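You operate a simulated robot arm through the tools that you are given. There is no shell and no other tool.

You run a simulated robot arm. Do the job below in one go: nothing can be reset, and whatever is moved stays where it is left.

Task
Take the orange bung and leave it on the white cover. Open the low bench drawer, put the red link on the sorting bench away in the inside of the low bench drawer and shut the drawer again. Fetch the pump handle and stand it on the top of the low bench. Fetch the orange fuse and set it on the top of the tool bench. Put the beige fuse on top of the red adapter. Put the yellow battery on the top of the low bench away on the lamp bench. Open the bench drawer. Any order will do. Set down upright: orange bung, pump handle, yellow battery.

It is judged by the outcome, as a careful person would: the job done as asked, and still so three seconds after it is handed in. It fails if anything else is knocked over, pushed out of place, dropped, spilled or broken. A push-on lid holds only when it is set on centred and level and pressed home; a screw cap is set on level and turned clockwise until tight.

Robot
A 6-joint arm with a two-finger gripper on a trunk, on a base that moves. Base frame: it is fixed to the floor where the robot stands at the start and does not move with it; the origin is under the middle of the robot, x ahead of it, y to its left, z up. Units: mm, degrees, N and s.
It reaches about 940 mm from its shoulder. Its first joint turns from -166.0 to 166.0 degrees. Places, roughly: beige fuse [0, -3250, 750]; bench drawer [-2800, 700, 500]; inside of the low bench drawer [100, -3100, 500]; lamp bench [700, -600, 900]; low bench drawer [100, -3000, 600]; orange bung [750, 0, 1000]; orange fuse [-250, -3250, 750]; pump handle (3x3x34 cm) [-1000, -3100, 600]; red adapter (4x4x6 cm) [200, -2900, 700]; red link (2x4x7 cm) [800, 100, 900]; top of the low bench [100, -3100, 700]; top of the tool bench (58x20 cm) [-2700, -800, 900]; white cover (11x10x2 cm) [800, -200, 900]; yellow battery [250, -3250, 750]. Payload 2.54 kg.
Tool frame: the origin (TCP) lies between the finger pads and is the grasp point; the fingertips stand 30 mm ahead of it; z points along the fingers, y is the line along which they close. The gripper opens to 116 mm; its body begins 95 mm behind the TCP.
Orientation is told as [roll, pitch, yaw] about the base's x, y, z axes, in that order, counted from this pose: with the fingers straight down and closing along the base's y, the tool's x points along the base's -x, its y along +y and its z along -z.

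Tools
- The arm moves only by the tool jog_arm. Its argument "plan" is a list of rows, each an object of numbers (a shift or turn left out is 0, a gripper value left out holds the last): "dx", "dy", "dz": the shift along the tool's x, y, z in m; "ax", "ay", "az": the turn, a rotation vector about the tool's x, y, z in rad; "claw": the finger opening in m, from 0 to 0.116. In form: [{"dx": .., "dy": .., "dz": .., "ax": .., "ay": .., "az": .., "claw": ..}, ...]. A call has 1 to 20 rows; each row is the pose to reach, as a shift and turn from the pose commanded when the call began, along the tool's axes at that moment. Rows are played at 5 a second. More than 50 mm and 8.6 degrees between two rows, or a gripper value outside its range, and nothing of the call is played. Where a pose cannot be reached the arm comes as near as it can. A force on the tool above 40 N (or 10 N above the force at the start of the call, whichever is more), or a blocked arm, ends the call early, and 0.2 s more pass. The fingers move at their own pace (about 72 mm/s each) and stop on an object; they squeeze with about 42 N. The grip force told is the motor's: it shows also when the fingers shut on nothing. Time passes only in rows, and 0.2 s behind the last, so rows that repeat a pose let the fingers close. It gives the time, the measured TCP pose, the force on the tool (base axes), the opening and the grip force at its end, in the units of the frame above (readings bear some noise), with the torque about the TCP (base axes, N m) and any sound that the robot's microphone picked up, and new pictures: "show" is both (left out), scene, wrist or none.
- Cameras (640 x 400 px; columns grow to the right, rows downward): "scene" is now at [-27.2, 111, 1431.8]; the picture's right is [-0.41, -0.91, 0.00], its down [-0.47, 0.21, -0.86] and it looks along [0.78, -0.35, -0.52] (base axes); focal length 252 px, centre (320, 200). "wrist" rides on the gripper at [69, -15, -122] in the tool frame; the picture's right is [0.21, 0.98, 0.00], its down [-0.83, 0.18, -0.53] and it looks along [-0.52, 0.11, 0.85] (tool axes); focal length 251 px, centre (320, 200). There is no depth. A picture from a camera that has moved, and an enlarged one, comes with that camera's place and axes in the base frame and with its lens. The place of the scene camera against the robot may be out by one fixed shift of up to 25 mm in any direction.
- base_move(legs): drives the robot by 1 to 6 legs, each [ahead, left, turn to the left] in mm, mm and degrees, along the robot's own axes; the way and the turn of a leg run together, so that a leg with both is an arc; at most 1500 mm and 180 degrees a leg. The arm and the cameras ride along, it lands a little off, and it stops where it bumps. It gives what a move gives, and a new picture of the scene camera.
- aim_head(pan, tilt): turns the head with the scene camera to pan (to the left, within 120 degrees either way) and tilt (down, from -29 to 69), counted from straight ahead of the robot. It gives what a move gives, and a new picture of the scene camera.
- inspect(camera, box): a new picture of the part [left, top, right, bottom] of that camera's present view, enlarged. The clock stands still meanwhile.
- sign_off(): hands the job in; it is judged then, once.

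Places have to be worked out from the pictures, the camera data and where the tool is seen. Open the gripper and draw the arm clear of the work before you hand the job in, unless the task says otherwise.

The tools are called as name(argument=value, ...) on one line, values as JSON. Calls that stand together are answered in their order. jog_arm: Moves the arm, as the interface text tells. Its arguments: {"type":"object","properties":{"plan":{"type":"array"},"show":{"type":"string","enum":["both","scene","wrist","none"]}},"required":["plan"]} The other tools are called the same way: base_move (legs) drives the base; aim_head (pan, tilt) turns the head that bears the scene camera; inspect (camera, box) takes an enlarged picture of a part of a camera's view; sign_off () hands the job in.

At the start:

```text
clock: 0.0
tool_pos: [312.6, -218.8, 1147.0]
ee_rot: [0.0, 0.1, 0.0]
contact_force: [-0.9, 0.4, -0.2]
moment: [0.0, -0.03, -0.02]
finger_gap: 115.8
grasp_force: 0.2
robot x, y, heading: [-2.0, -2.3, 0.1]
head pan, tilt (commanded): [-23.9, 31.1]
```

scene: 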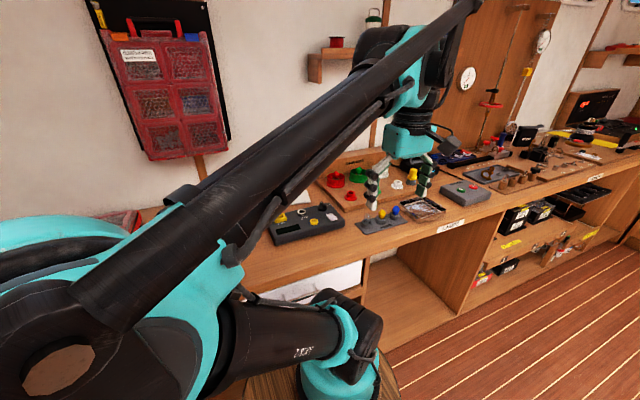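
wrist: 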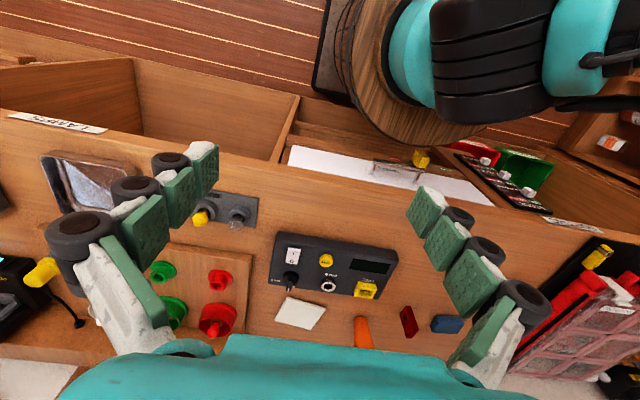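

I start by looking closer at the wrist view, which shows the sorting bench with a white square, an orange piece, and a dark red piece.

inspect(camera="wrist", box=[240, 220, 500, 380])

inspect(camera="scene", box=[240, 140, 480, 290])

```text
2.46 times, centred on (370, 300) of wrist
camera zoom: at [243.3, -234.0, 1268.7], right [-0.21, 0.98, 0.0], down [0.83, 0.18, 0.53], along [0.52, 0.11, -0.85], focal length 619 px, centre (197, -46)
```

zoom: 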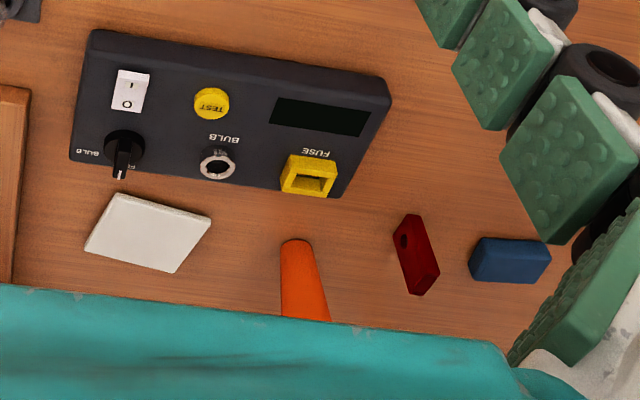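

```text
2.67 times, centred on (360, 215) of scene
camera zoom: at [-27.2, 111.0, 1431.8], right [-0.41, -0.91, 0.0], down [-0.47, 0.21, -0.86], along [0.78, -0.35, -0.52], focal length 673 px, centre (213, 160)
```

zoom: 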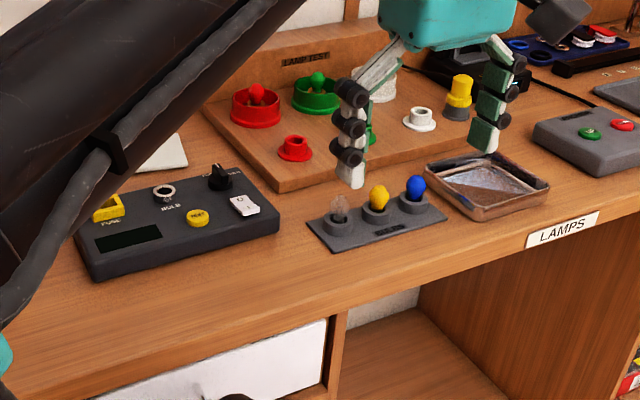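

The wrist picture shows the test box, white cover, orange bung, red link and blue piece in a row. I turn the head towards them to see past the arm.

aim_head(pan=5, tilt=35)

```text
clock: 0.9
tool_pos: [312.3, -218.9, 1147.0]
ee_rot: [0.0, -0.1, 0.0]
contact_force: [-0.3, 0.6, -0.7]
moment: [0.02, -0.01, -0.01]
finger_gap: 116.0
grasp_force: 0.0
robot x, y, heading: [-0.0, 0.6, -0.1]
head pan, tilt (commanded): [5.0, 35.0]
camera scene: at [-21.7, 155.1, 1425.8], right [0.09, -1.0, 0.0], down [-0.57, -0.05, -0.82], along [0.82, 0.07, -0.57], focal length 252 px, centre (320, 200)
```

scene: 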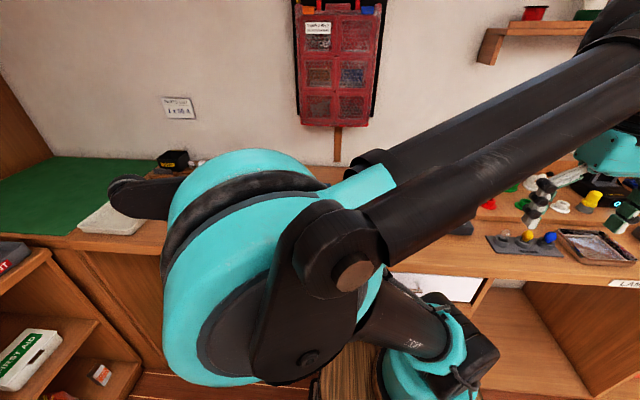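

The arm blocks the head's view of the bench, so I use the wrist camera: I move the tool ahead and left at the same height to see cover, bung and link in full.

jog_arm(plan=[{"dx": -0.04, "dy": 0.03}, {"dx": -0.08, "dy": 0.06}, {"dx": -0.12, "dy": 0.09}, {"dx": -0.16, "dy": 0.12}, {"dx": -0.2, "dy": 0.15}, {"dx": -0.22, "dy": 0.16}])

```text
clock: 2.3
tool_pos: [532.0, -60.4, 1146.1]
ee_rot: [0.0, 0.0, 0.0]
contact_force: [-0.6, -0.1, 0.3]
moment: [0.03, -0.03, -0.02]
finger_gap: 116.0
grasp_force: 0.0
robot x, y, heading: [-1.5, -2.0, 0.1]
head pan, tilt (commanded): [5.0, 35.0]
camera scene: at [-21.9, 155.2, 1425.8], right [0.09, -1.0, 0.0], down [-0.57, -0.05, -0.82], along [0.82, 0.07, -0.57], focal length 252 px, centre (320, 200)
camera wrist: at [463.5, -74.8, 1268.6], right [-0.21, 0.98, 0.0], down [0.83, 0.18, 0.53], along [0.52, 0.11, -0.85], focal length 251 px, centre (320, 200)
```

scene: 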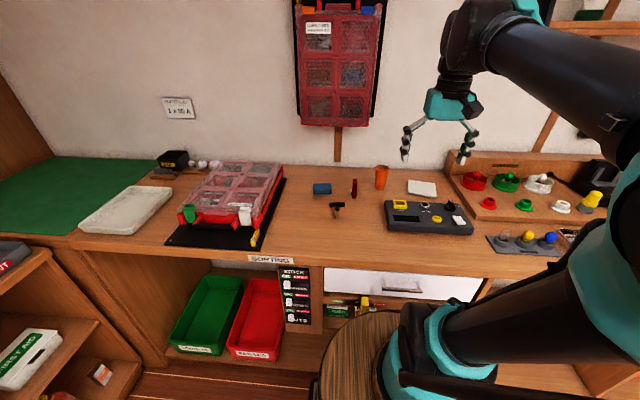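
wrist: 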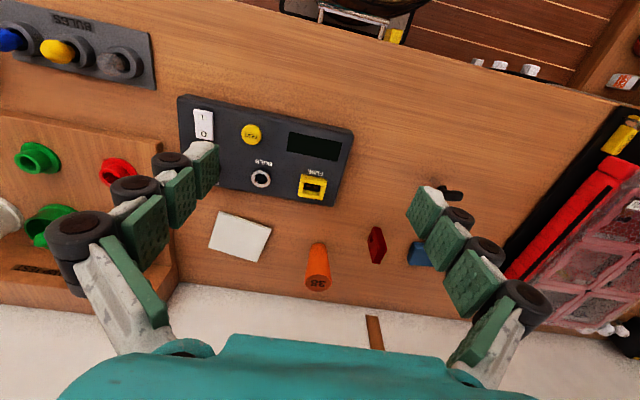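

Now both cameras see the sorting bench with the bung, link and cover. I enlarge both views to work out their places.

inspect(camera="scene", box=[290, 140, 490, 265])

inspect(camera="wrist", box=[180, 180, 480, 368])

```text
3.20 times, centred on (390, 202) of scene
camera zoom: at [-21.9, 155.2, 1425.8], right [0.09, -1.0, 0.0], down [-0.57, -0.05, -0.82], along [0.82, 0.07, -0.57], focal length 808 px, centre (96, 192)
```

zoom: 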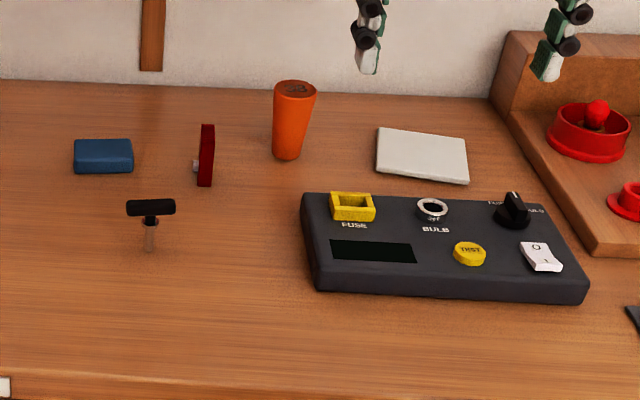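

```text
2.13 times, centred on (330, 274) of wrist
camera zoom: at [463.5, -74.8, 1268.6], right [-0.21, 0.98, 0.0], down [0.83, 0.18, 0.53], along [0.52, 0.11, -0.85], focal length 535 px, centre (299, 43)
```

zoom: 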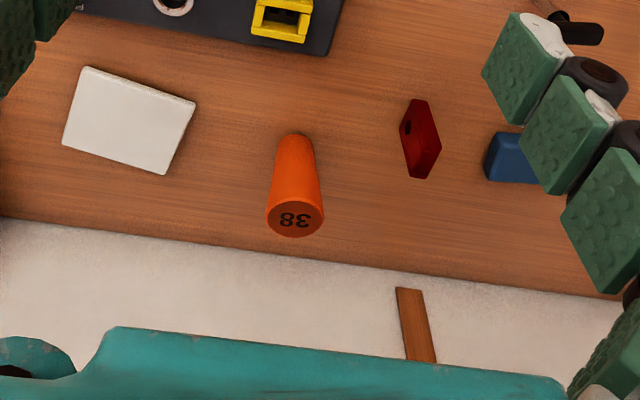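

From the two wrist pictures I place the bung near x 812, y -4 (bottom z 883, top about 972, top width 47 mm), the link near (775, 95) and the cover centre near (804, -159). I move above the bung with the fingers opened to 75 mm.

jog_arm(plan=[{"dx": -0.045, "dy": 0.01, "claw": 0.078}, {"dx": -0.09, "dy": 0.02}, {"dx": -0.135, "dy": 0.03}, {"dx": -0.18, "dy": 0.04}, {"dx": -0.225, "dy": 0.048}, {"dx": -0.265, "dy": 0.053}, {"dx": -0.278, "dy": 0.056}, {"dx": -0.278, "dy": 0.056, "dz": 0.04}, {"dx": -0.278, "dy": 0.056, "dz": 0.08}])

```text
clock: 4.3
tool_pos: [809.5, -4.9, 1067.2]
ee_rot: [0.0, 0.0, 0.0]
contact_force: [-0.5, 0.1, 0.4]
moment: [-0.01, -0.02, 0.01]
finger_gap: 78.0
grasp_force: 0.1
robot x, y, heading: [1.6, -0.1, -0.2]
head pan, tilt (commanded): [5.0, 35.0]
camera scene: at [-21.8, 155.2, 1425.8], right [0.09, -1.0, 0.0], down [-0.57, -0.05, -0.82], along [0.82, 0.07, -0.57], focal length 252 px, centre (320, 200)
camera wrist: at [741.1, -20.3, 1189.4], right [-0.21, 0.98, 0.0], down [0.83, 0.18, 0.53], along [0.52, 0.11, -0.85], focal length 251 px, centre (320, 200)
```

scene: 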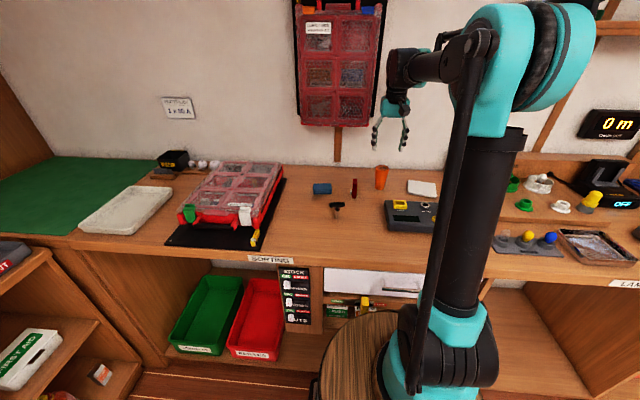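
wrist: 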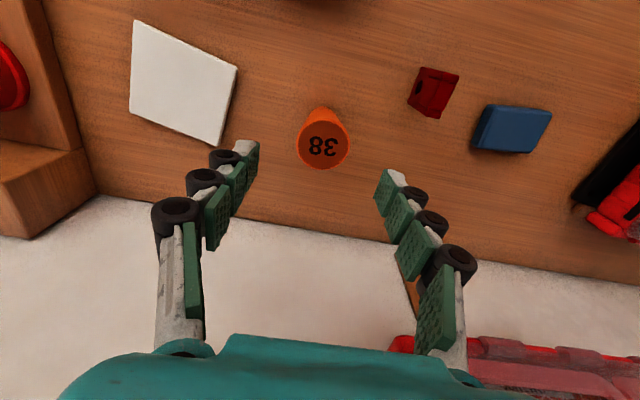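

The fingers are well clear on both sides; the bung's centre reads (818, -2). I shift 8 mm ahead, 3 mm left, lower to z 950 and close.

jog_arm(plan=[{"dx": -0.008, "dy": 0.003, "dz": 0.04}, {"dx": -0.008, "dy": 0.003, "dz": 0.08}, {"dx": -0.008, "dy": 0.003, "dz": 0.115}, {"dx": -0.008, "dy": 0.003, "dz": 0.115, "claw": 0.03}, {"dx": -0.008, "dy": 0.003, "dz": 0.115}, {"dx": -0.008, "dy": 0.003, "dz": 0.115}])

```text
clock: 5.7
tool_pos: [815.9, -1.9, 952.8]
ee_rot: [0.0, 0.0, 0.1]
contact_force: [0.3, 0.3, 0.5]
moment: [0.03, -0.02, 0.01]
finger_gap: 45.4
grasp_force: 42.3
robot x, y, heading: [-0.3, 3.5, -0.1]
head pan, tilt (commanded): [5.0, 35.0]
camera scene: at [-21.7, 155.2, 1425.8], right [0.09, -1.0, 0.0], down [-0.57, -0.05, -0.82], along [0.82, 0.07, -0.57], focal length 252 px, centre (320, 200)
camera wrist: at [747.4, -17.4, 1074.6], right [-0.21, 0.98, 0.0], down [0.83, 0.18, 0.53], along [0.52, 0.11, -0.85], focal length 251 px, centre (320, 200)
```

scene: 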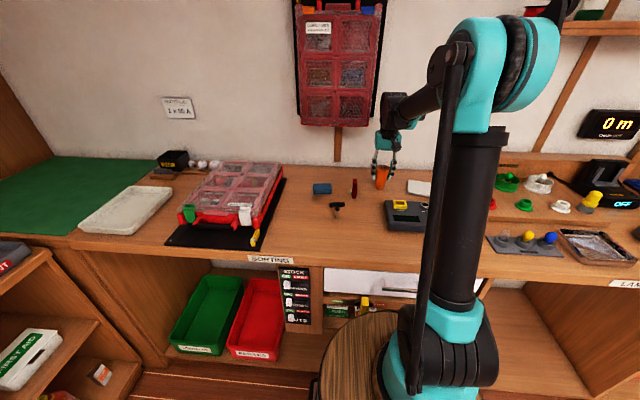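
wrist: 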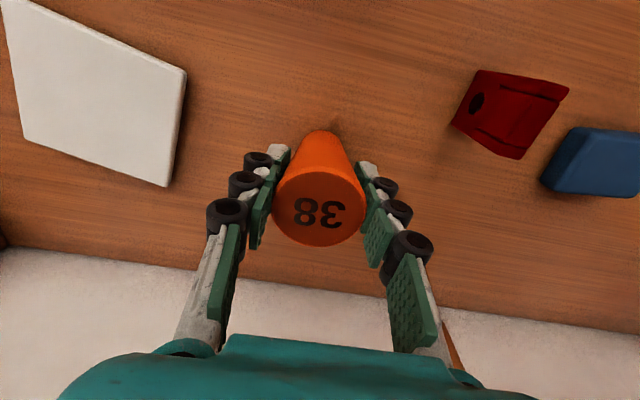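

The fingers have stopped at 45 mm on the bung with 42 N. I lift it 60 mm and look whether it hangs straight.

jog_arm(plan=[{"dz": -0.02}, {"dz": -0.04}, {"dz": -0.06}, {"dz": -0.06}])

```text
clock: 6.7
tool_pos: [816.9, -0.7, 1010.7]
ee_rot: [0.0, 0.0, 0.0]
contact_force: [0.1, -0.2, -1.6]
moment: [0.01, 0.02, 0.0]
finger_gap: 46.4
grasp_force: 42.3
robot x, y, heading: [0.8, -0.7, 0.2]
head pan, tilt (commanded): [5.0, 35.0]
camera scene: at [-21.7, 155.2, 1425.8], right [0.09, -1.0, 0.0], down [-0.57, -0.05, -0.82], along [0.82, 0.07, -0.57], focal length 252 px, centre (320, 200)
camera wrist: at [748.6, -16.3, 1133.1], right [-0.21, 0.98, 0.0], down [0.83, 0.18, 0.53], along [0.52, 0.11, -0.85], focal length 251 px, centre (320, 200)
```

scene: 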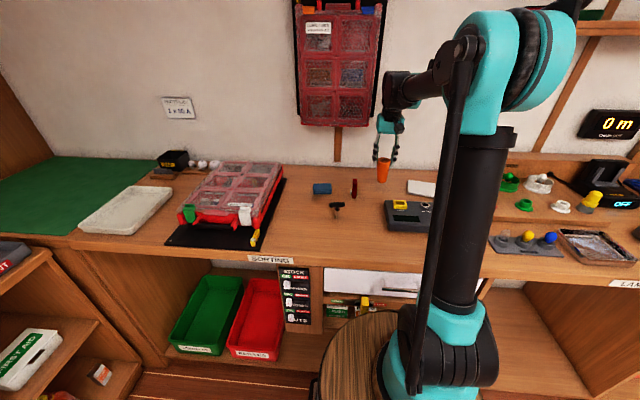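
wrist: 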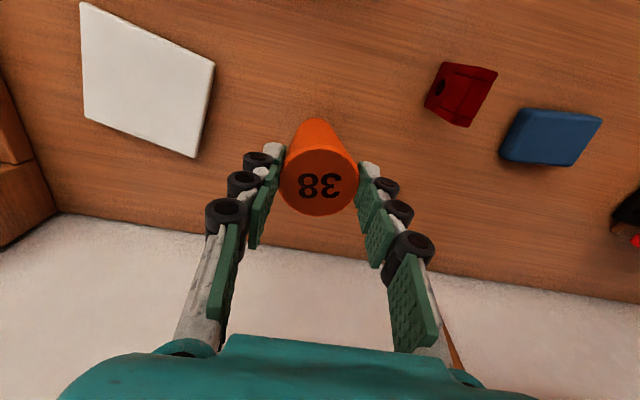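

The bung's top seems lower against the fingers than before lifting, so it may have slid. I wait a moment and compare.

jog_arm(plan=[{"dz": 0.0}, {"dz": 0.0}, {"dz": 0.0}, {"dz": 0.0}])

inspect(camera="wrist", box=[200, 90, 440, 240])

inspect(camera="scene", box=[330, 90, 450, 210])

```text
clock: 7.7
tool_pos: [817.6, -0.8, 1009.7]
ee_rot: [-0.1, 0.1, 0.0]
contact_force: [0.2, -0.5, -0.1]
moment: [0.02, 0.0, 0.04]
finger_gap: 46.7
grasp_force: 42.1
robot x, y, heading: [1.1, 1.0, 0.1]
head pan, tilt (commanded): [5.0, 35.0]
camera scene: at [-21.7, 155.2, 1425.8], right [0.09, -1.0, 0.0], down [-0.57, -0.05, -0.82], along [0.82, 0.07, -0.57], focal length 252 px, centre (320, 200)
camera wrist: at [748.7, -16.3, 1132.9], right [-0.21, 0.98, 0.0], down [0.83, 0.18, 0.53], along [0.52, 0.11, -0.85], focal length 251 px, centre (320, 200)
```

scene: 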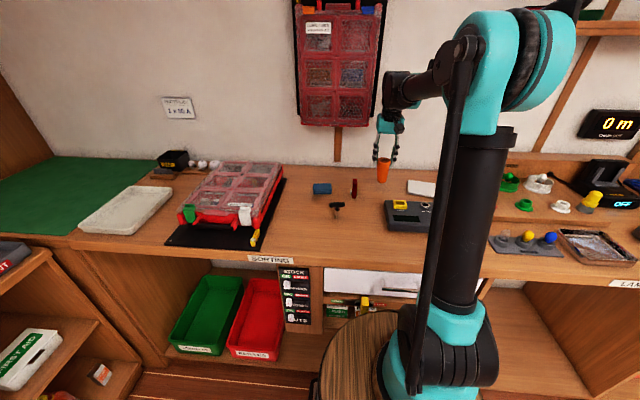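
wrist: 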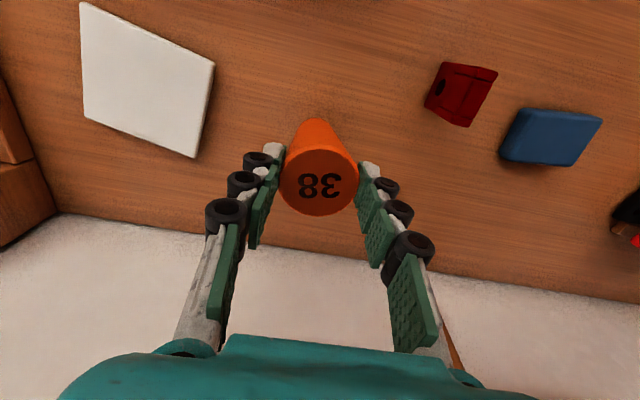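

```text
2.67 times, centred on (320, 165) of wrist
camera zoom: at [748.7, -16.3, 1132.9], right [-0.21, 0.98, 0.0], down [0.83, 0.18, 0.53], along [0.52, 0.11, -0.85], focal length 670 px, centre (320, 293)
```

zoom: 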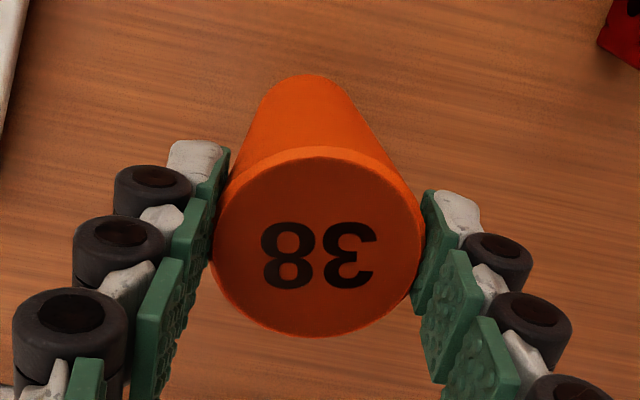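

```text
3.33 times, centred on (390, 150) of scene
camera zoom: at [-21.7, 155.2, 1425.8], right [0.09, -1.0, 0.0], down [-0.57, -0.05, -0.82], along [0.82, 0.07, -0.57], focal length 842 px, centre (87, 367)
```

zoom: 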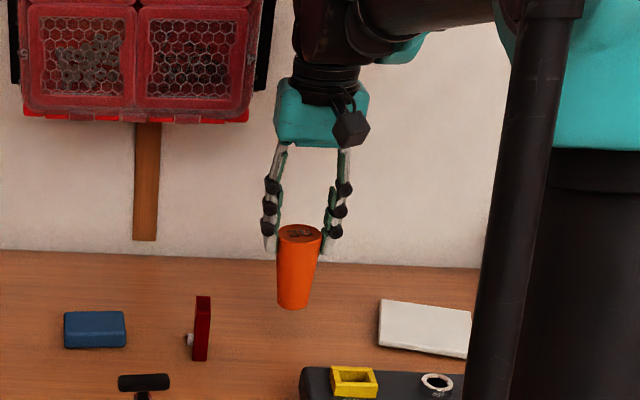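

The bung slid down to the tip pads but now holds still (gap steady at 46.6 mm, top near z 999, bottom near 910). I raise it a further 20 mm and carry it gently over the cover's centre at about (815, -158).

jog_arm(plan=[{"dz": -0.007}, {"dz": -0.014}, {"dz": -0.02}, {"dz": -0.02, "dy": -0.01}, {"dz": -0.02, "dy": -0.025}, {"dz": -0.02, "dy": -0.045}, {"dz": -0.02, "dy": -0.065}, {"dz": -0.02, "dy": -0.085}, {"dz": -0.02, "dy": -0.105}, {"dz": -0.02, "dy": -0.125}, {"dz": -0.02, "dy": -0.14}, {"dz": -0.02, "dy": -0.15}, {"dz": -0.02, "dy": -0.157}, {"dz": -0.02, "dy": -0.157}])

```text
clock: 10.7
tool_pos: [820.2, -157.7, 1031.9]
ee_rot: [0.0, 0.0, 0.0]
contact_force: [-0.5, 0.5, -0.4]
moment: [-0.02, -0.02, -0.03]
finger_gap: 46.5
grasp_force: 41.7
robot x, y, heading: [1.9, -2.9, 0.1]
head pan, tilt (commanded): [5.0, 35.0]
camera scene: at [-21.7, 155.1, 1425.8], right [0.09, -1.0, 0.0], down [-0.57, -0.05, -0.82], along [0.82, 0.07, -0.57], focal length 252 px, centre (320, 200)
camera wrist: at [750.1, -172.9, 1154.1], right [-0.21, 0.98, 0.0], down [0.83, 0.18, 0.53], along [0.52, 0.11, -0.85], focal length 251 px, centre (320, 200)
```

scene: 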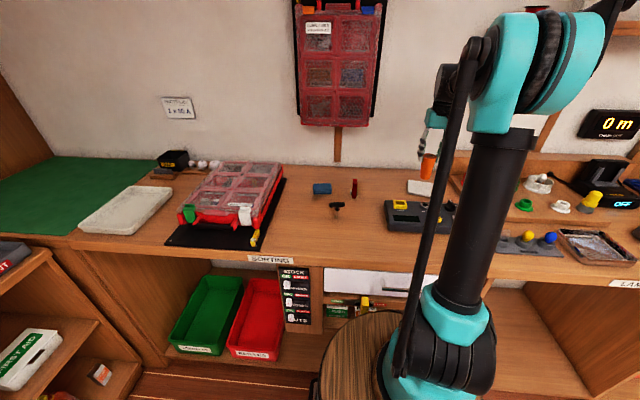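
wrist: 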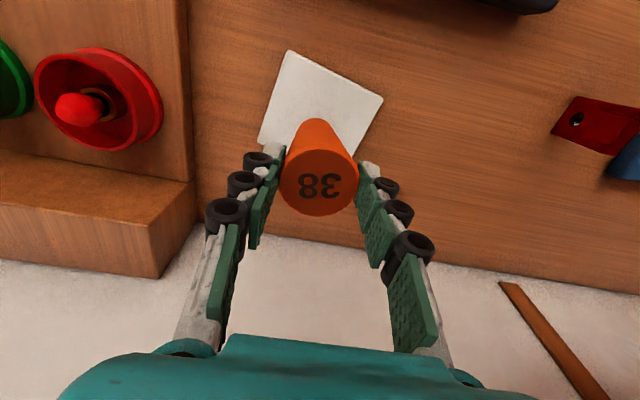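

The bung hangs over the cover's middle (cover centre about (817, -161)), still firmly gripped. I lower it slowly towards the cover.

jog_arm(plan=[{"dz": 0.008, "dx": 0.002, "dy": -0.002}, {"dz": 0.016, "dx": 0.003, "dy": -0.003}, {"dz": 0.022, "dx": 0.003, "dy": -0.003}, {"dz": 0.026, "dx": 0.003, "dy": -0.003}, {"dz": 0.029, "dx": 0.003, "dy": -0.003}, {"dz": 0.031, "dx": 0.003, "dy": -0.003}])

inspect(camera="scene", box=[370, 110, 490, 230])

```text
clock: 12.1
tool_pos: [816.0, -159.2, 999.8]
ee_rot: [0.0, 0.0, -0.1]
contact_force: [0.1, 0.3, -0.6]
moment: [0.04, -0.01, 0.0]
finger_gap: 46.7
grasp_force: 42.0
robot x, y, heading: [-0.9, -0.2, -0.1]
head pan, tilt (commanded): [5.0, 35.0]
camera scene: at [-21.7, 155.1, 1425.8], right [0.09, -1.0, 0.0], down [-0.57, -0.05, -0.82], along [0.82, 0.07, -0.57], focal length 252 px, centre (320, 200)
camera wrist: at [746.4, -174.7, 1122.1], right [-0.21, 0.98, 0.0], down [0.83, 0.18, 0.53], along [0.52, 0.11, -0.85], focal length 251 px, centre (320, 200)
```

scene: 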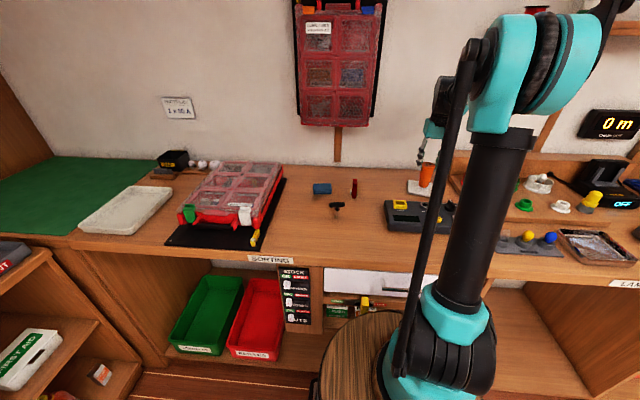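
wrist: 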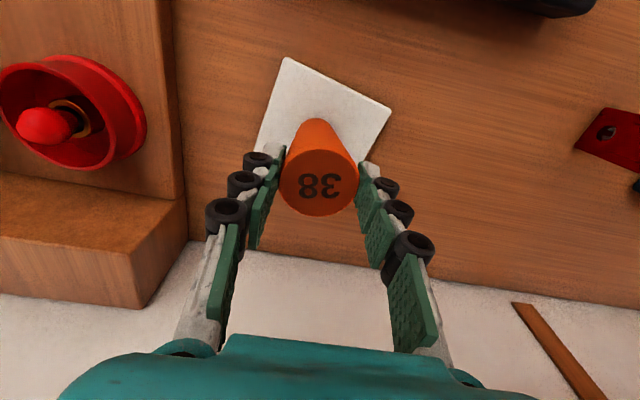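

```text
3.33 times, centred on (430, 170) of scene
camera zoom: at [-21.7, 155.1, 1425.8], right [0.09, -1.0, 0.0], down [-0.57, -0.05, -0.82], along [0.82, 0.07, -0.57], focal length 842 px, centre (-47, 300)
```

zoom: 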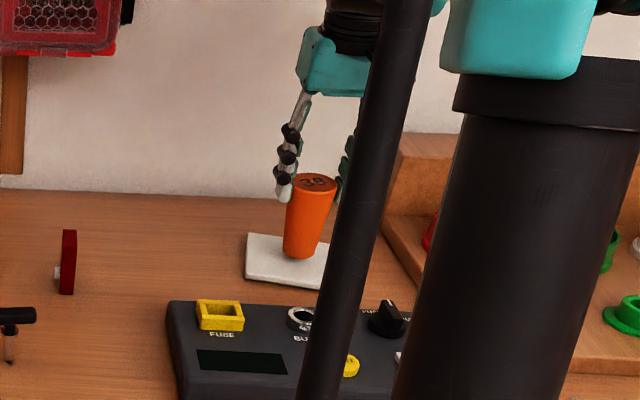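

No contact yet; the bung's bottom looks only a few millimetres above the cover. I lower on in 2 mm steps watching the force.

jog_arm(plan=[{"dz": 0.002}, {"dz": 0.004}, {"dz": 0.006}], show="wrist")

```text
clock: 12.9
tool_pos: [816.2, -159.5, 995.5]
ee_rot: [-0.1, 0.0, -0.1]
contact_force: [0.2, 0.2, -0.1]
moment: [0.0, 0.02, 0.01]
finger_gap: 46.4
grasp_force: 42.2
robot x, y, heading: [5.7, -4.6, 0.2]
head pan, tilt (commanded): [5.0, 35.0]
camera wrist: at [746.3, -175.2, 1116.9], right [-0.21, 0.98, 0.0], down [0.83, 0.18, 0.53], along [0.52, 0.11, -0.85], focal length 251 px, centre (320, 200)
```

wrist: 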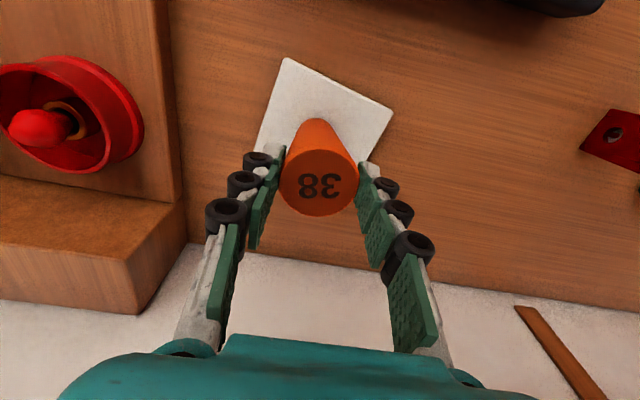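

Still no upward force, so I go on down by small steps.

jog_arm(plan=[{"dz": 0.002}, {"dz": 0.003}, {"dz": 0.004}, {"dz": 0.005}], show="wrist")

```text
clock: 13.9
tool_pos: [814.5, -160.0, 991.7]
ee_rot: [0.0, 0.0, 0.0]
contact_force: [0.9, -5.5, 26.8]
moment: [-0.13, -0.11, -0.01]
finger_gap: 46.5
grasp_force: 41.9
robot x, y, heading: [1.7, -1.1, 0.0]
head pan, tilt (commanded): [5.0, 35.0]
camera wrist: at [745.3, -175.0, 1112.6], right [-0.21, 0.98, 0.0], down [0.83, 0.18, 0.53], along [0.52, 0.11, -0.85], focal length 251 px, centre (320, 200)
```

wrist: 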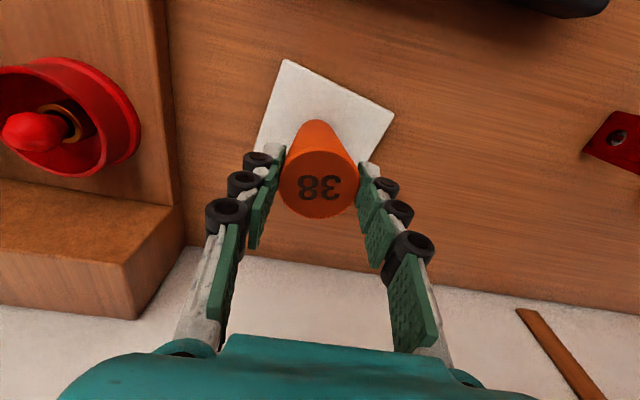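

Contact: 27 N upward, the bung stands on the cover. I ease up 1.5 mm and open the fingers to 70 mm.

jog_arm(plan=[{"dz": -0.001}, {"dz": -0.0015}, {"dz": -0.0015, "claw": 0.054}, {"dz": -0.0015, "claw": 0.072}, {"dz": -0.0015, "claw": 0.072}])

```text
clock: 15.1
tool_pos: [815.7, -159.2, 991.6]
ee_rot: [0.0, 0.0, 0.0]
contact_force: [0.6, 0.3, -0.4]
moment: [0.0, -0.01, -0.03]
finger_gap: 72.1
grasp_force: 0.0
robot x, y, heading: [1.2, -0.1, -0.3]
head pan, tilt (commanded): [5.0, 35.0]
camera scene: at [-21.7, 155.2, 1425.8], right [0.09, -1.0, 0.0], down [-0.57, -0.05, -0.82], along [0.82, 0.07, -0.57], focal length 252 px, centre (320, 200)
camera wrist: at [746.4, -174.7, 1113.4], right [-0.21, 0.98, 0.0], down [0.83, 0.18, 0.53], along [0.52, 0.11, -0.85], focal length 251 px, centre (320, 200)
```

scene: 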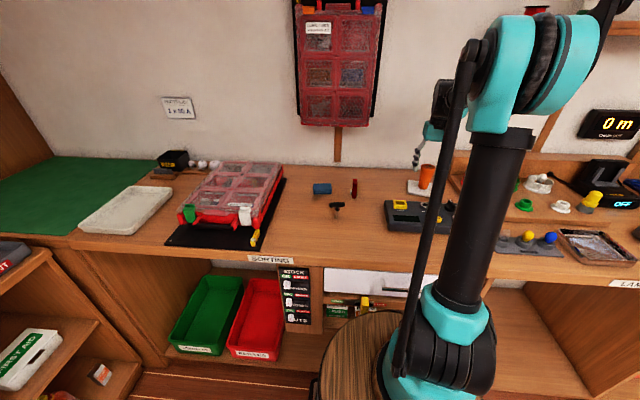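
wrist: 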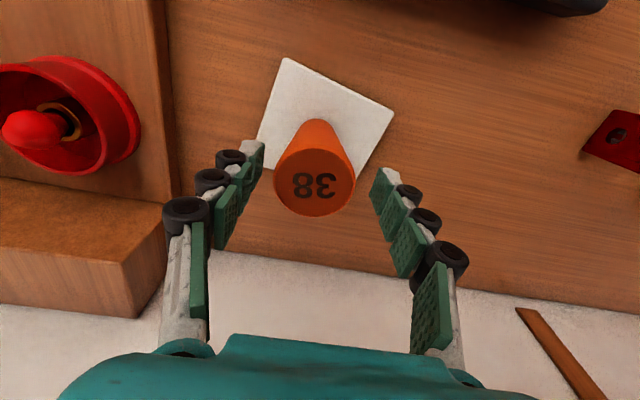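

The bung stands free on the cover. I draw straight up and then move over towards the red link, stopping well above it to look.

jog_arm(plan=[{"dz": -0.02}, {"dz": -0.05}, {"dz": -0.09}, {"dz": -0.09, "dy": 0.04, "dx": 0.01}, {"dz": -0.09, "dy": 0.08, "dx": 0.02}, {"dz": -0.09, "dy": 0.12, "dx": 0.03}, {"dz": -0.09, "dy": 0.16, "dx": 0.04}, {"dz": -0.09, "dy": 0.2, "dx": 0.05}, {"dz": -0.09, "dy": 0.24, "dx": 0.06}])

inspect(camera="wrist", box=[220, 60, 460, 210])

inspect(camera="scene", box=[300, 130, 460, 230])

```text
clock: 17.1
tool_pos: [756.5, 81.5, 1082.4]
ee_rot: [-0.1, 0.1, -0.1]
contact_force: [0.1, 0.4, 0.0]
moment: [0.05, -0.03, 0.0]
finger_gap: 72.0
grasp_force: 0.1
robot x, y, heading: [0.9, 3.6, 0.1]
head pan, tilt (commanded): [5.0, 35.0]
camera scene: at [-21.6, 155.0, 1425.8], right [0.09, -1.0, 0.0], down [-0.57, -0.05, -0.82], along [0.82, 0.07, -0.57], focal length 252 px, centre (320, 200)
camera wrist: at [686.8, 66.4, 1203.4], right [-0.21, 0.98, 0.0], down [0.83, 0.18, 0.53], along [0.52, 0.11, -0.85], focal length 251 px, centre (320, 200)
```

scene: 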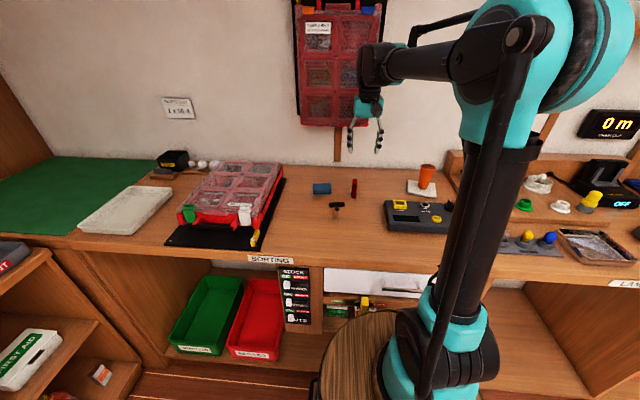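
wrist: 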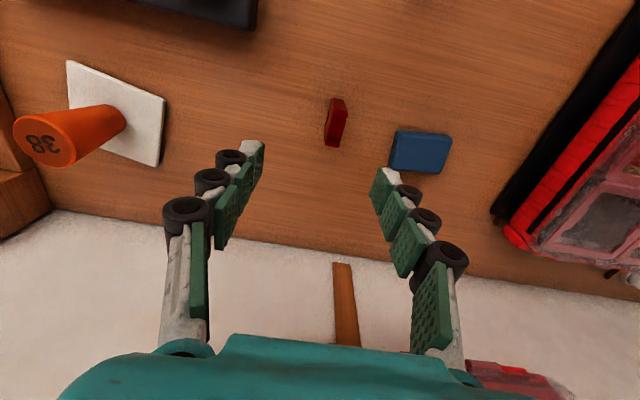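

```text
2.67 times, centred on (340, 135) of wrist
camera zoom: at [686.8, 66.4, 1203.4], right [-0.21, 0.98, 0.0], down [0.83, 0.18, 0.53], along [0.52, 0.11, -0.85], focal length 670 px, centre (267, 373)
```

zoom: 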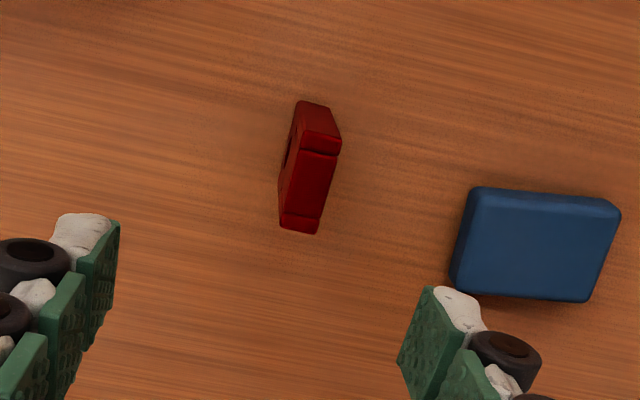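

```text
4.00 times, centred on (380, 180) of scene
camera zoom: at [-21.6, 155.0, 1425.8], right [0.09, -1.0, 0.0], down [-0.57, -0.05, -0.82], along [0.82, 0.07, -0.57], focal length 1010 px, centre (80, 280)
```

zoom: 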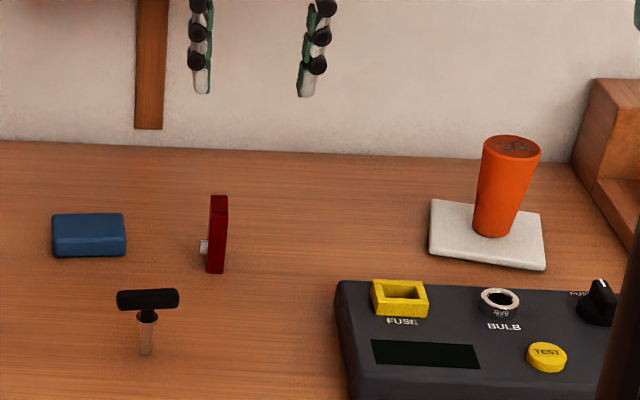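

The bung stands upright on the cover. The red link stands on end (about 70 tall, 15–20 wide in y, with a small pin low on its left side) at about (758, 97), top near z 953. I go down over it to z 980 and check before closing.

jog_arm(plan=[{"dy": 0.0155, "dx": -0.0015, "dz": 0.03}, {"dy": 0.0155, "dx": -0.0015, "dz": 0.07}, {"dy": 0.0155, "dx": -0.0015, "dz": 0.1}])

inspect(camera="wrist", box=[220, 60, 460, 210])

```text
clock: 17.9
tool_pos: [757.1, 95.8, 981.7]
ee_rot: [0.0, 0.0, 0.0]
contact_force: [-1.1, 0.0, -0.3]
moment: [0.02, 0.0, 0.02]
finger_gap: 72.1
grasp_force: 0.0
robot x, y, heading: [1.3, 1.4, -0.0]
head pan, tilt (commanded): [5.0, 35.0]
camera scene: at [-21.8, 155.2, 1425.8], right [0.09, -1.0, 0.0], down [-0.57, -0.05, -0.82], along [0.82, 0.07, -0.57], focal length 252 px, centre (320, 200)
camera wrist: at [687.4, 80.6, 1102.8], right [-0.21, 0.98, 0.0], down [0.83, 0.18, 0.53], along [0.52, 0.11, -0.85], focal length 251 px, centre (320, 200)
```

scene: 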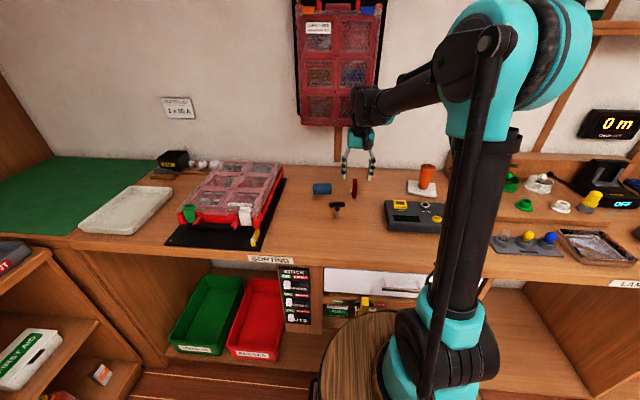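
wrist: 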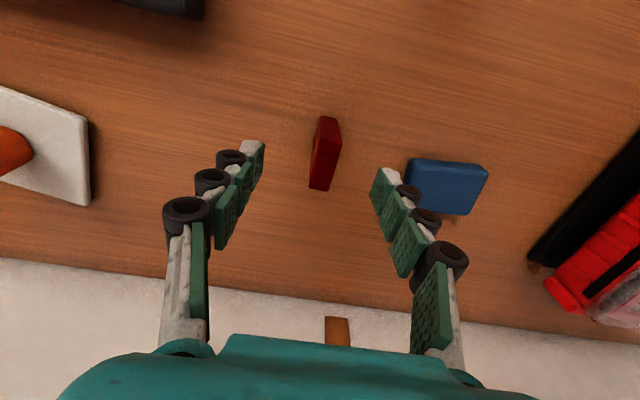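

```text
2.67 times, centred on (340, 135) of wrist
camera zoom: at [687.4, 80.6, 1102.8], right [-0.21, 0.98, 0.0], down [0.83, 0.18, 0.53], along [0.52, 0.11, -0.85], focal length 670 px, centre (267, 373)
```

zoom: 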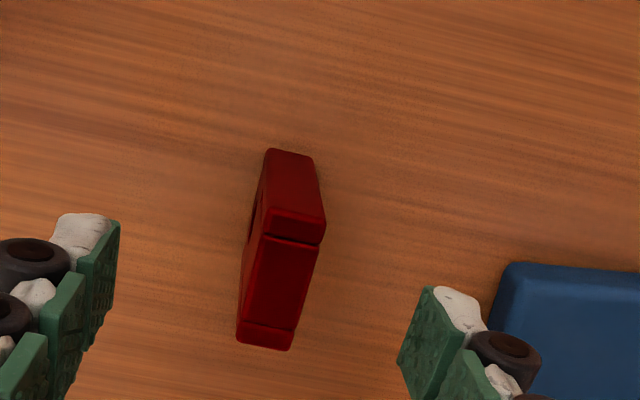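

The link sits centred between the fingers: centre about (758, 98.5), top near z 945. I lower to z 946 (tips above the pin) and close on it.

jog_arm(plan=[{"dy": 0.002, "dx": -0.001, "dz": 0.02}, {"dy": 0.002, "dx": -0.001, "dz": 0.036}, {"dy": 0.002, "dx": -0.001, "dz": 0.036, "claw": 0.04}, {"dy": 0.002, "dx": -0.001, "dz": 0.036, "claw": 0.005}, {"dy": 0.002, "dx": -0.001, "dz": 0.036, "claw": 0.005}, {"dy": 0.002, "dx": -0.001, "dz": 0.036, "claw": 0.005}])

```text
clock: 19.3
tool_pos: [758.6, 98.9, 945.3]
ee_rot: [0.0, 0.0, 0.0]
contact_force: [0.2, 0.0, 0.7]
moment: [0.0, 0.0, 0.02]
finger_gap: 15.2
grasp_force: 41.4
robot x, y, heading: [-2.9, 2.0, 0.1]
head pan, tilt (commanded): [5.0, 35.0]
camera scene: at [-21.7, 155.2, 1425.8], right [0.09, -1.0, 0.0], down [-0.57, -0.05, -0.82], along [0.82, 0.07, -0.57], focal length 252 px, centre (320, 200)
camera wrist: at [688.7, 83.7, 1067.8], right [-0.21, 0.98, 0.0], down [0.83, 0.18, 0.53], along [0.52, 0.11, -0.85], focal length 251 px, centre (320, 200)
```

scene: 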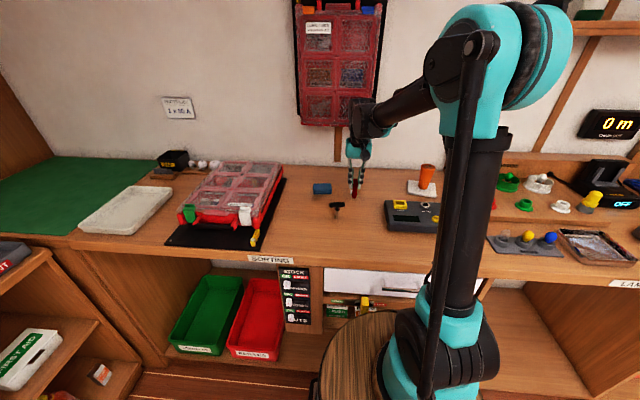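
wrist: 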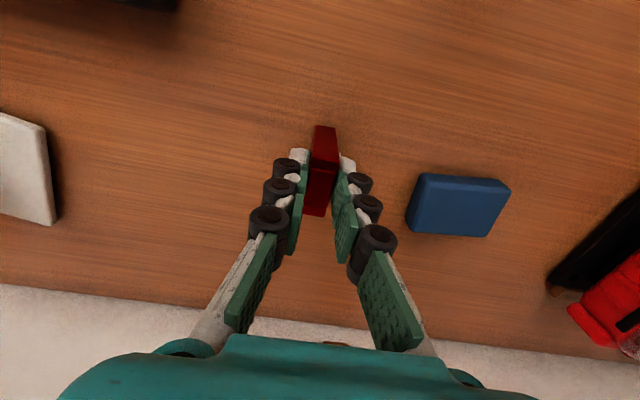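

The fingers stopped at 15 mm on the link with 41 N. I lift it 100 mm slowly and check that it holds.

jog_arm(plan=[{"dz": -0.01}, {"dz": -0.025}, {"dz": -0.05}, {"dz": -0.08}, {"dz": -0.11}, {"dz": -0.11}])

```text
clock: 20.7
tool_pos: [758.5, 98.2, 1055.8]
ee_rot: [0.0, 0.0, 0.0]
contact_force: [-0.6, -0.5, -1.9]
moment: [0.02, -0.02, 0.01]
finger_gap: 15.4
grasp_force: 41.5
robot x, y, heading: [-1.8, -1.7, 0.1]
head pan, tilt (commanded): [5.0, 35.0]
camera scene: at [-21.7, 155.2, 1425.8], right [0.09, -1.0, 0.0], down [-0.57, -0.05, -0.82], along [0.82, 0.07, -0.57], focal length 252 px, centre (320, 200)
camera wrist: at [688.0, 83.3, 1177.5], right [-0.21, 0.98, 0.0], down [0.83, 0.18, 0.53], along [0.52, 0.11, -0.85], focal length 251 px, centre (320, 200)
```

scene: 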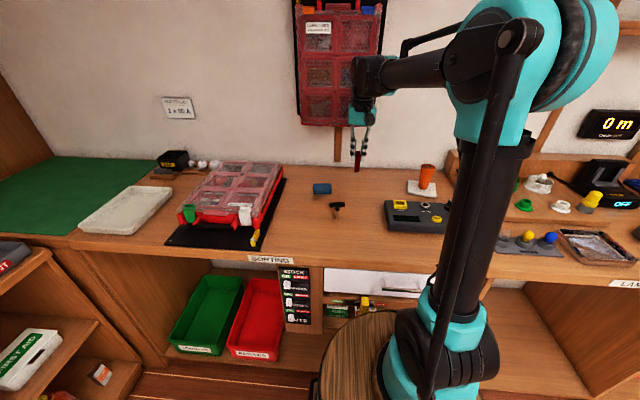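
wrist: 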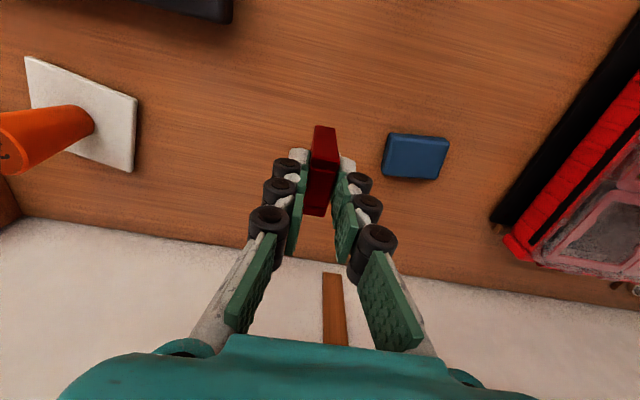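

The link is held firmly. I draw the arm back to a carrying pose near the start pose, then look around with the head before driving.

jog_arm(plan=[{"dx": 0.03, "dy": -0.01, "dz": -0.03}, {"dx": 0.06, "dy": -0.03, "dz": -0.06}, {"dx": 0.095, "dy": -0.05, "dz": -0.08}, {"dx": 0.13, "dy": -0.07, "dz": -0.1}, {"dx": 0.17, "dy": -0.09, "dz": -0.1}, {"dx": 0.21, "dy": -0.115, "dz": -0.1}, {"dx": 0.25, "dy": -0.14, "dz": -0.1}, {"dx": 0.29, "dy": -0.165, "dz": -0.1}, {"dx": 0.33, "dy": -0.19, "dz": -0.1}, {"dx": 0.37, "dy": -0.215, "dz": -0.1}, {"dx": 0.41, "dy": -0.24, "dz": -0.1}, {"dx": 0.43, "dy": -0.25, "dz": -0.1}])

aim_head(pan=-90, tilt=20)

```text
clock: 23.3
tool_pos: [328.0, -150.8, 1155.6]
ee_rot: [0.0, 0.0, 0.0]
contact_force: [0.7, -0.6, -2.0]
moment: [-0.02, -0.01, 0.01]
finger_gap: 15.5
grasp_force: 41.2
robot x, y, heading: [0.7, 1.3, -0.0]
head pan, tilt (commanded): [5.0, 35.0]
camera scene: at [-21.7, 155.1, 1425.8], right [0.09, -1.0, 0.0], down [-0.57, -0.05, -0.82], along [0.82, 0.07, -0.57], focal length 252 px, centre (320, 200)
camera wrist: at [258.0, -166.3, 1277.9], right [-0.22, 0.98, 0.0], down [0.83, 0.18, 0.53], along [0.52, 0.11, -0.85], focal length 251 px, centre (320, 200)
```

scene: 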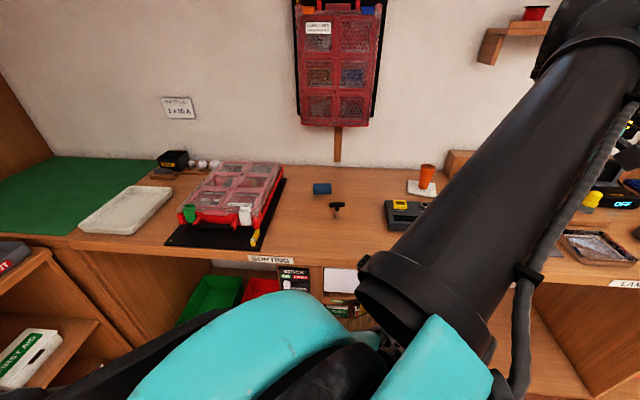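
wrist: 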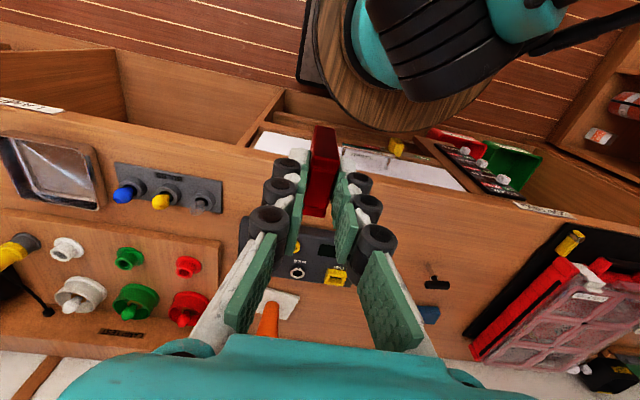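

```text
clock: 25.1
tool_pos: [328.4, -151.6, 1155.9]
ee_rot: [0.0, 0.0, 0.1]
contact_force: [-0.6, 0.6, -1.2]
moment: [-0.01, 0.01, -0.04]
finger_gap: 15.4
grasp_force: 41.9
robot x, y, heading: [0.2, 1.5, 0.0]
head pan, tilt (commanded): [-90.0, 20.0]
camera scene: at [-109.4, 54.4, 1449.6], right [-1.0, 0.0, 0.0], down [0.0, 0.34, -0.94], along [0.0, -0.94, -0.34], focal length 252 px, centre (320, 200)
```

scene: 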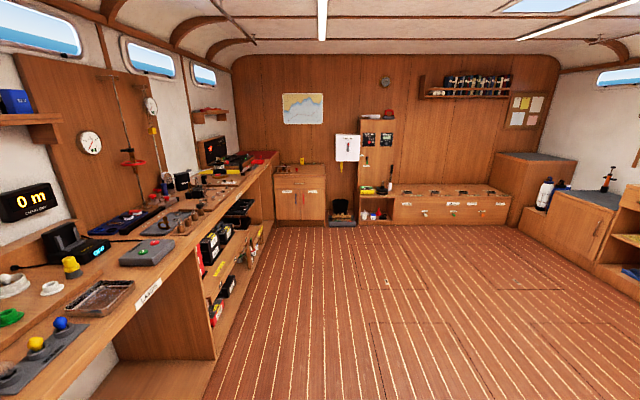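

The far wall shows a low cabinet (the low bench, near column 300) and a long locker to its right. I zoom in on them.

inspect(camera="scene", box=[260, 120, 420, 220])

inspect(camera="scene", box=[380, 60, 640, 240])

```text
4.00 times, centred on (340, 170) of scene
camera zoom: at [-109.4, 54.4, 1449.6], right [-1.0, 0.0, 0.0], down [0.0, 0.34, -0.94], along [0.0, -0.94, -0.34], focal length 1010 px, centre (240, 320)
```

zoom: 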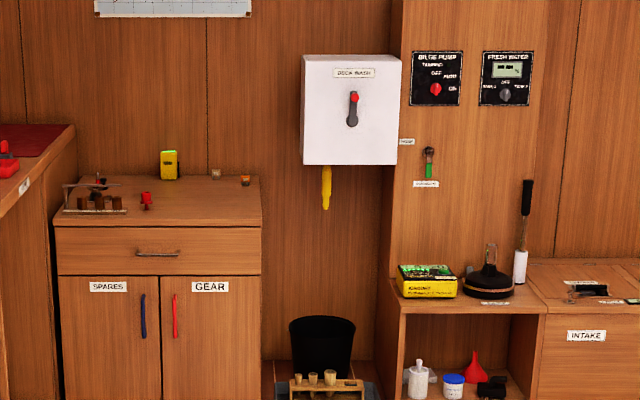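

```text
2.22 times, centred on (510, 150) of scene
camera zoom: at [-109.4, 54.4, 1449.6], right [-1.0, 0.0, 0.0], down [0.0, 0.34, -0.94], along [0.0, -0.94, -0.34], focal length 561 px, centre (-102, 311)
```

zoom: 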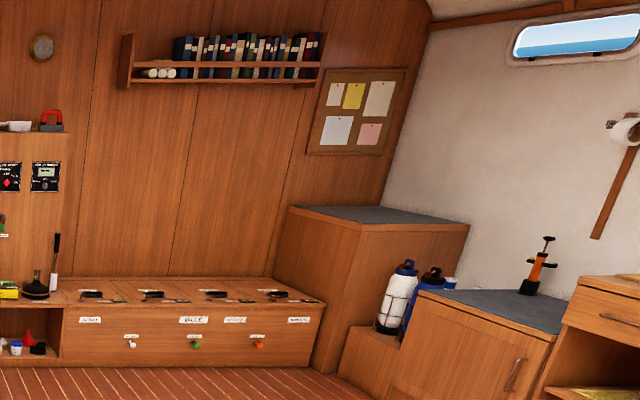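

The low bench has one drawer with a bar handle; on its top stand a rack, the red adapter, the yellow battery and the two fuses; the pump handle stands black on a white socket further right. I turn right and drive towards the low bench, stopping short to look again.

base_move(legs=[[0, 0, -90], [1400, 0, 0], [350, 0, 0]])

aim_head(pan=0, tilt=35)

```text
clock: 37.8
tool_pos: [-138.8, -2091.2, 1156.5]
ee_rot: [0.0, -0.1, -89.3]
contact_force: [-0.1, -0.8, -0.6]
moment: [0.0, 0.01, 0.01]
finger_gap: 15.3
grasp_force: 41.1
robot x, y, heading: [11.3, -1760.2, -89.0]
head pan, tilt (commanded): [-90.0, 20.0]
camera scene: at [74.4, -1642.3, 1449.6], right [-0.01, 1.0, 0.0], down [0.34, 0.0, -0.94], along [-0.94, -0.01, -0.34], focal length 252 px, centre (320, 200)
```

scene: 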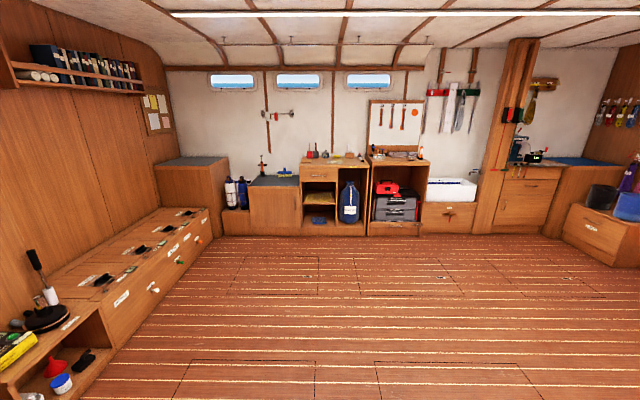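

```text
clock: 39.4
tool_pos: [-138.4, -2089.9, 1156.6]
ee_rot: [0.1, 0.0, -89.3]
contact_force: [-0.2, -0.5, -1.4]
moment: [0.01, -0.02, 0.01]
finger_gap: 15.2
grasp_force: 41.8
robot x, y, heading: [11.0, -1759.3, -89.3]
head pan, tilt (commanded): [0.0, 35.0]
camera scene: at [168.6, -1729.2, 1425.8], right [-1.0, -0.01, 0.0], down [-0.01, 0.57, -0.82], along [0.01, -0.82, -0.57], focal length 252 px, centre (320, 200)
```

scene: 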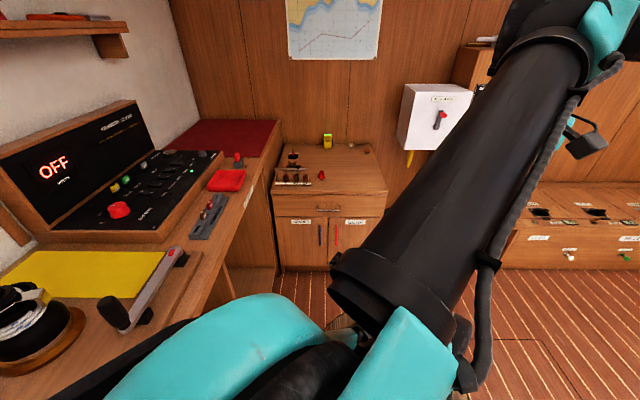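

I enlarge the low bench to work out the drawer handle, free space and the pieces on top.

inspect(camera="scene", box=[250, 120, 410, 220])

```text
4.00 times, centred on (330, 170) of scene
camera zoom: at [168.6, -1729.2, 1425.8], right [-1.0, -0.01, 0.0], down [-0.01, 0.57, -0.82], along [0.01, -0.82, -0.57], focal length 1010 px, centre (280, 320)
```

zoom: 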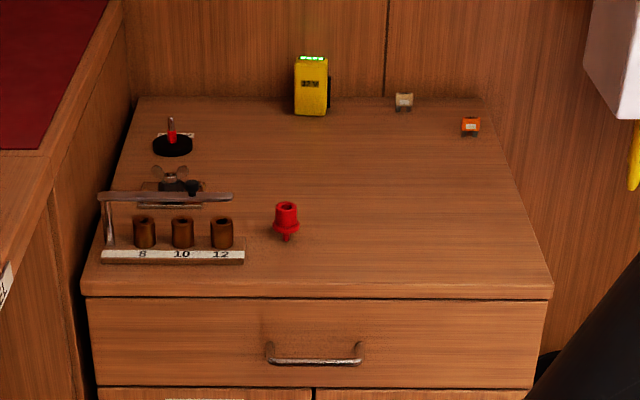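

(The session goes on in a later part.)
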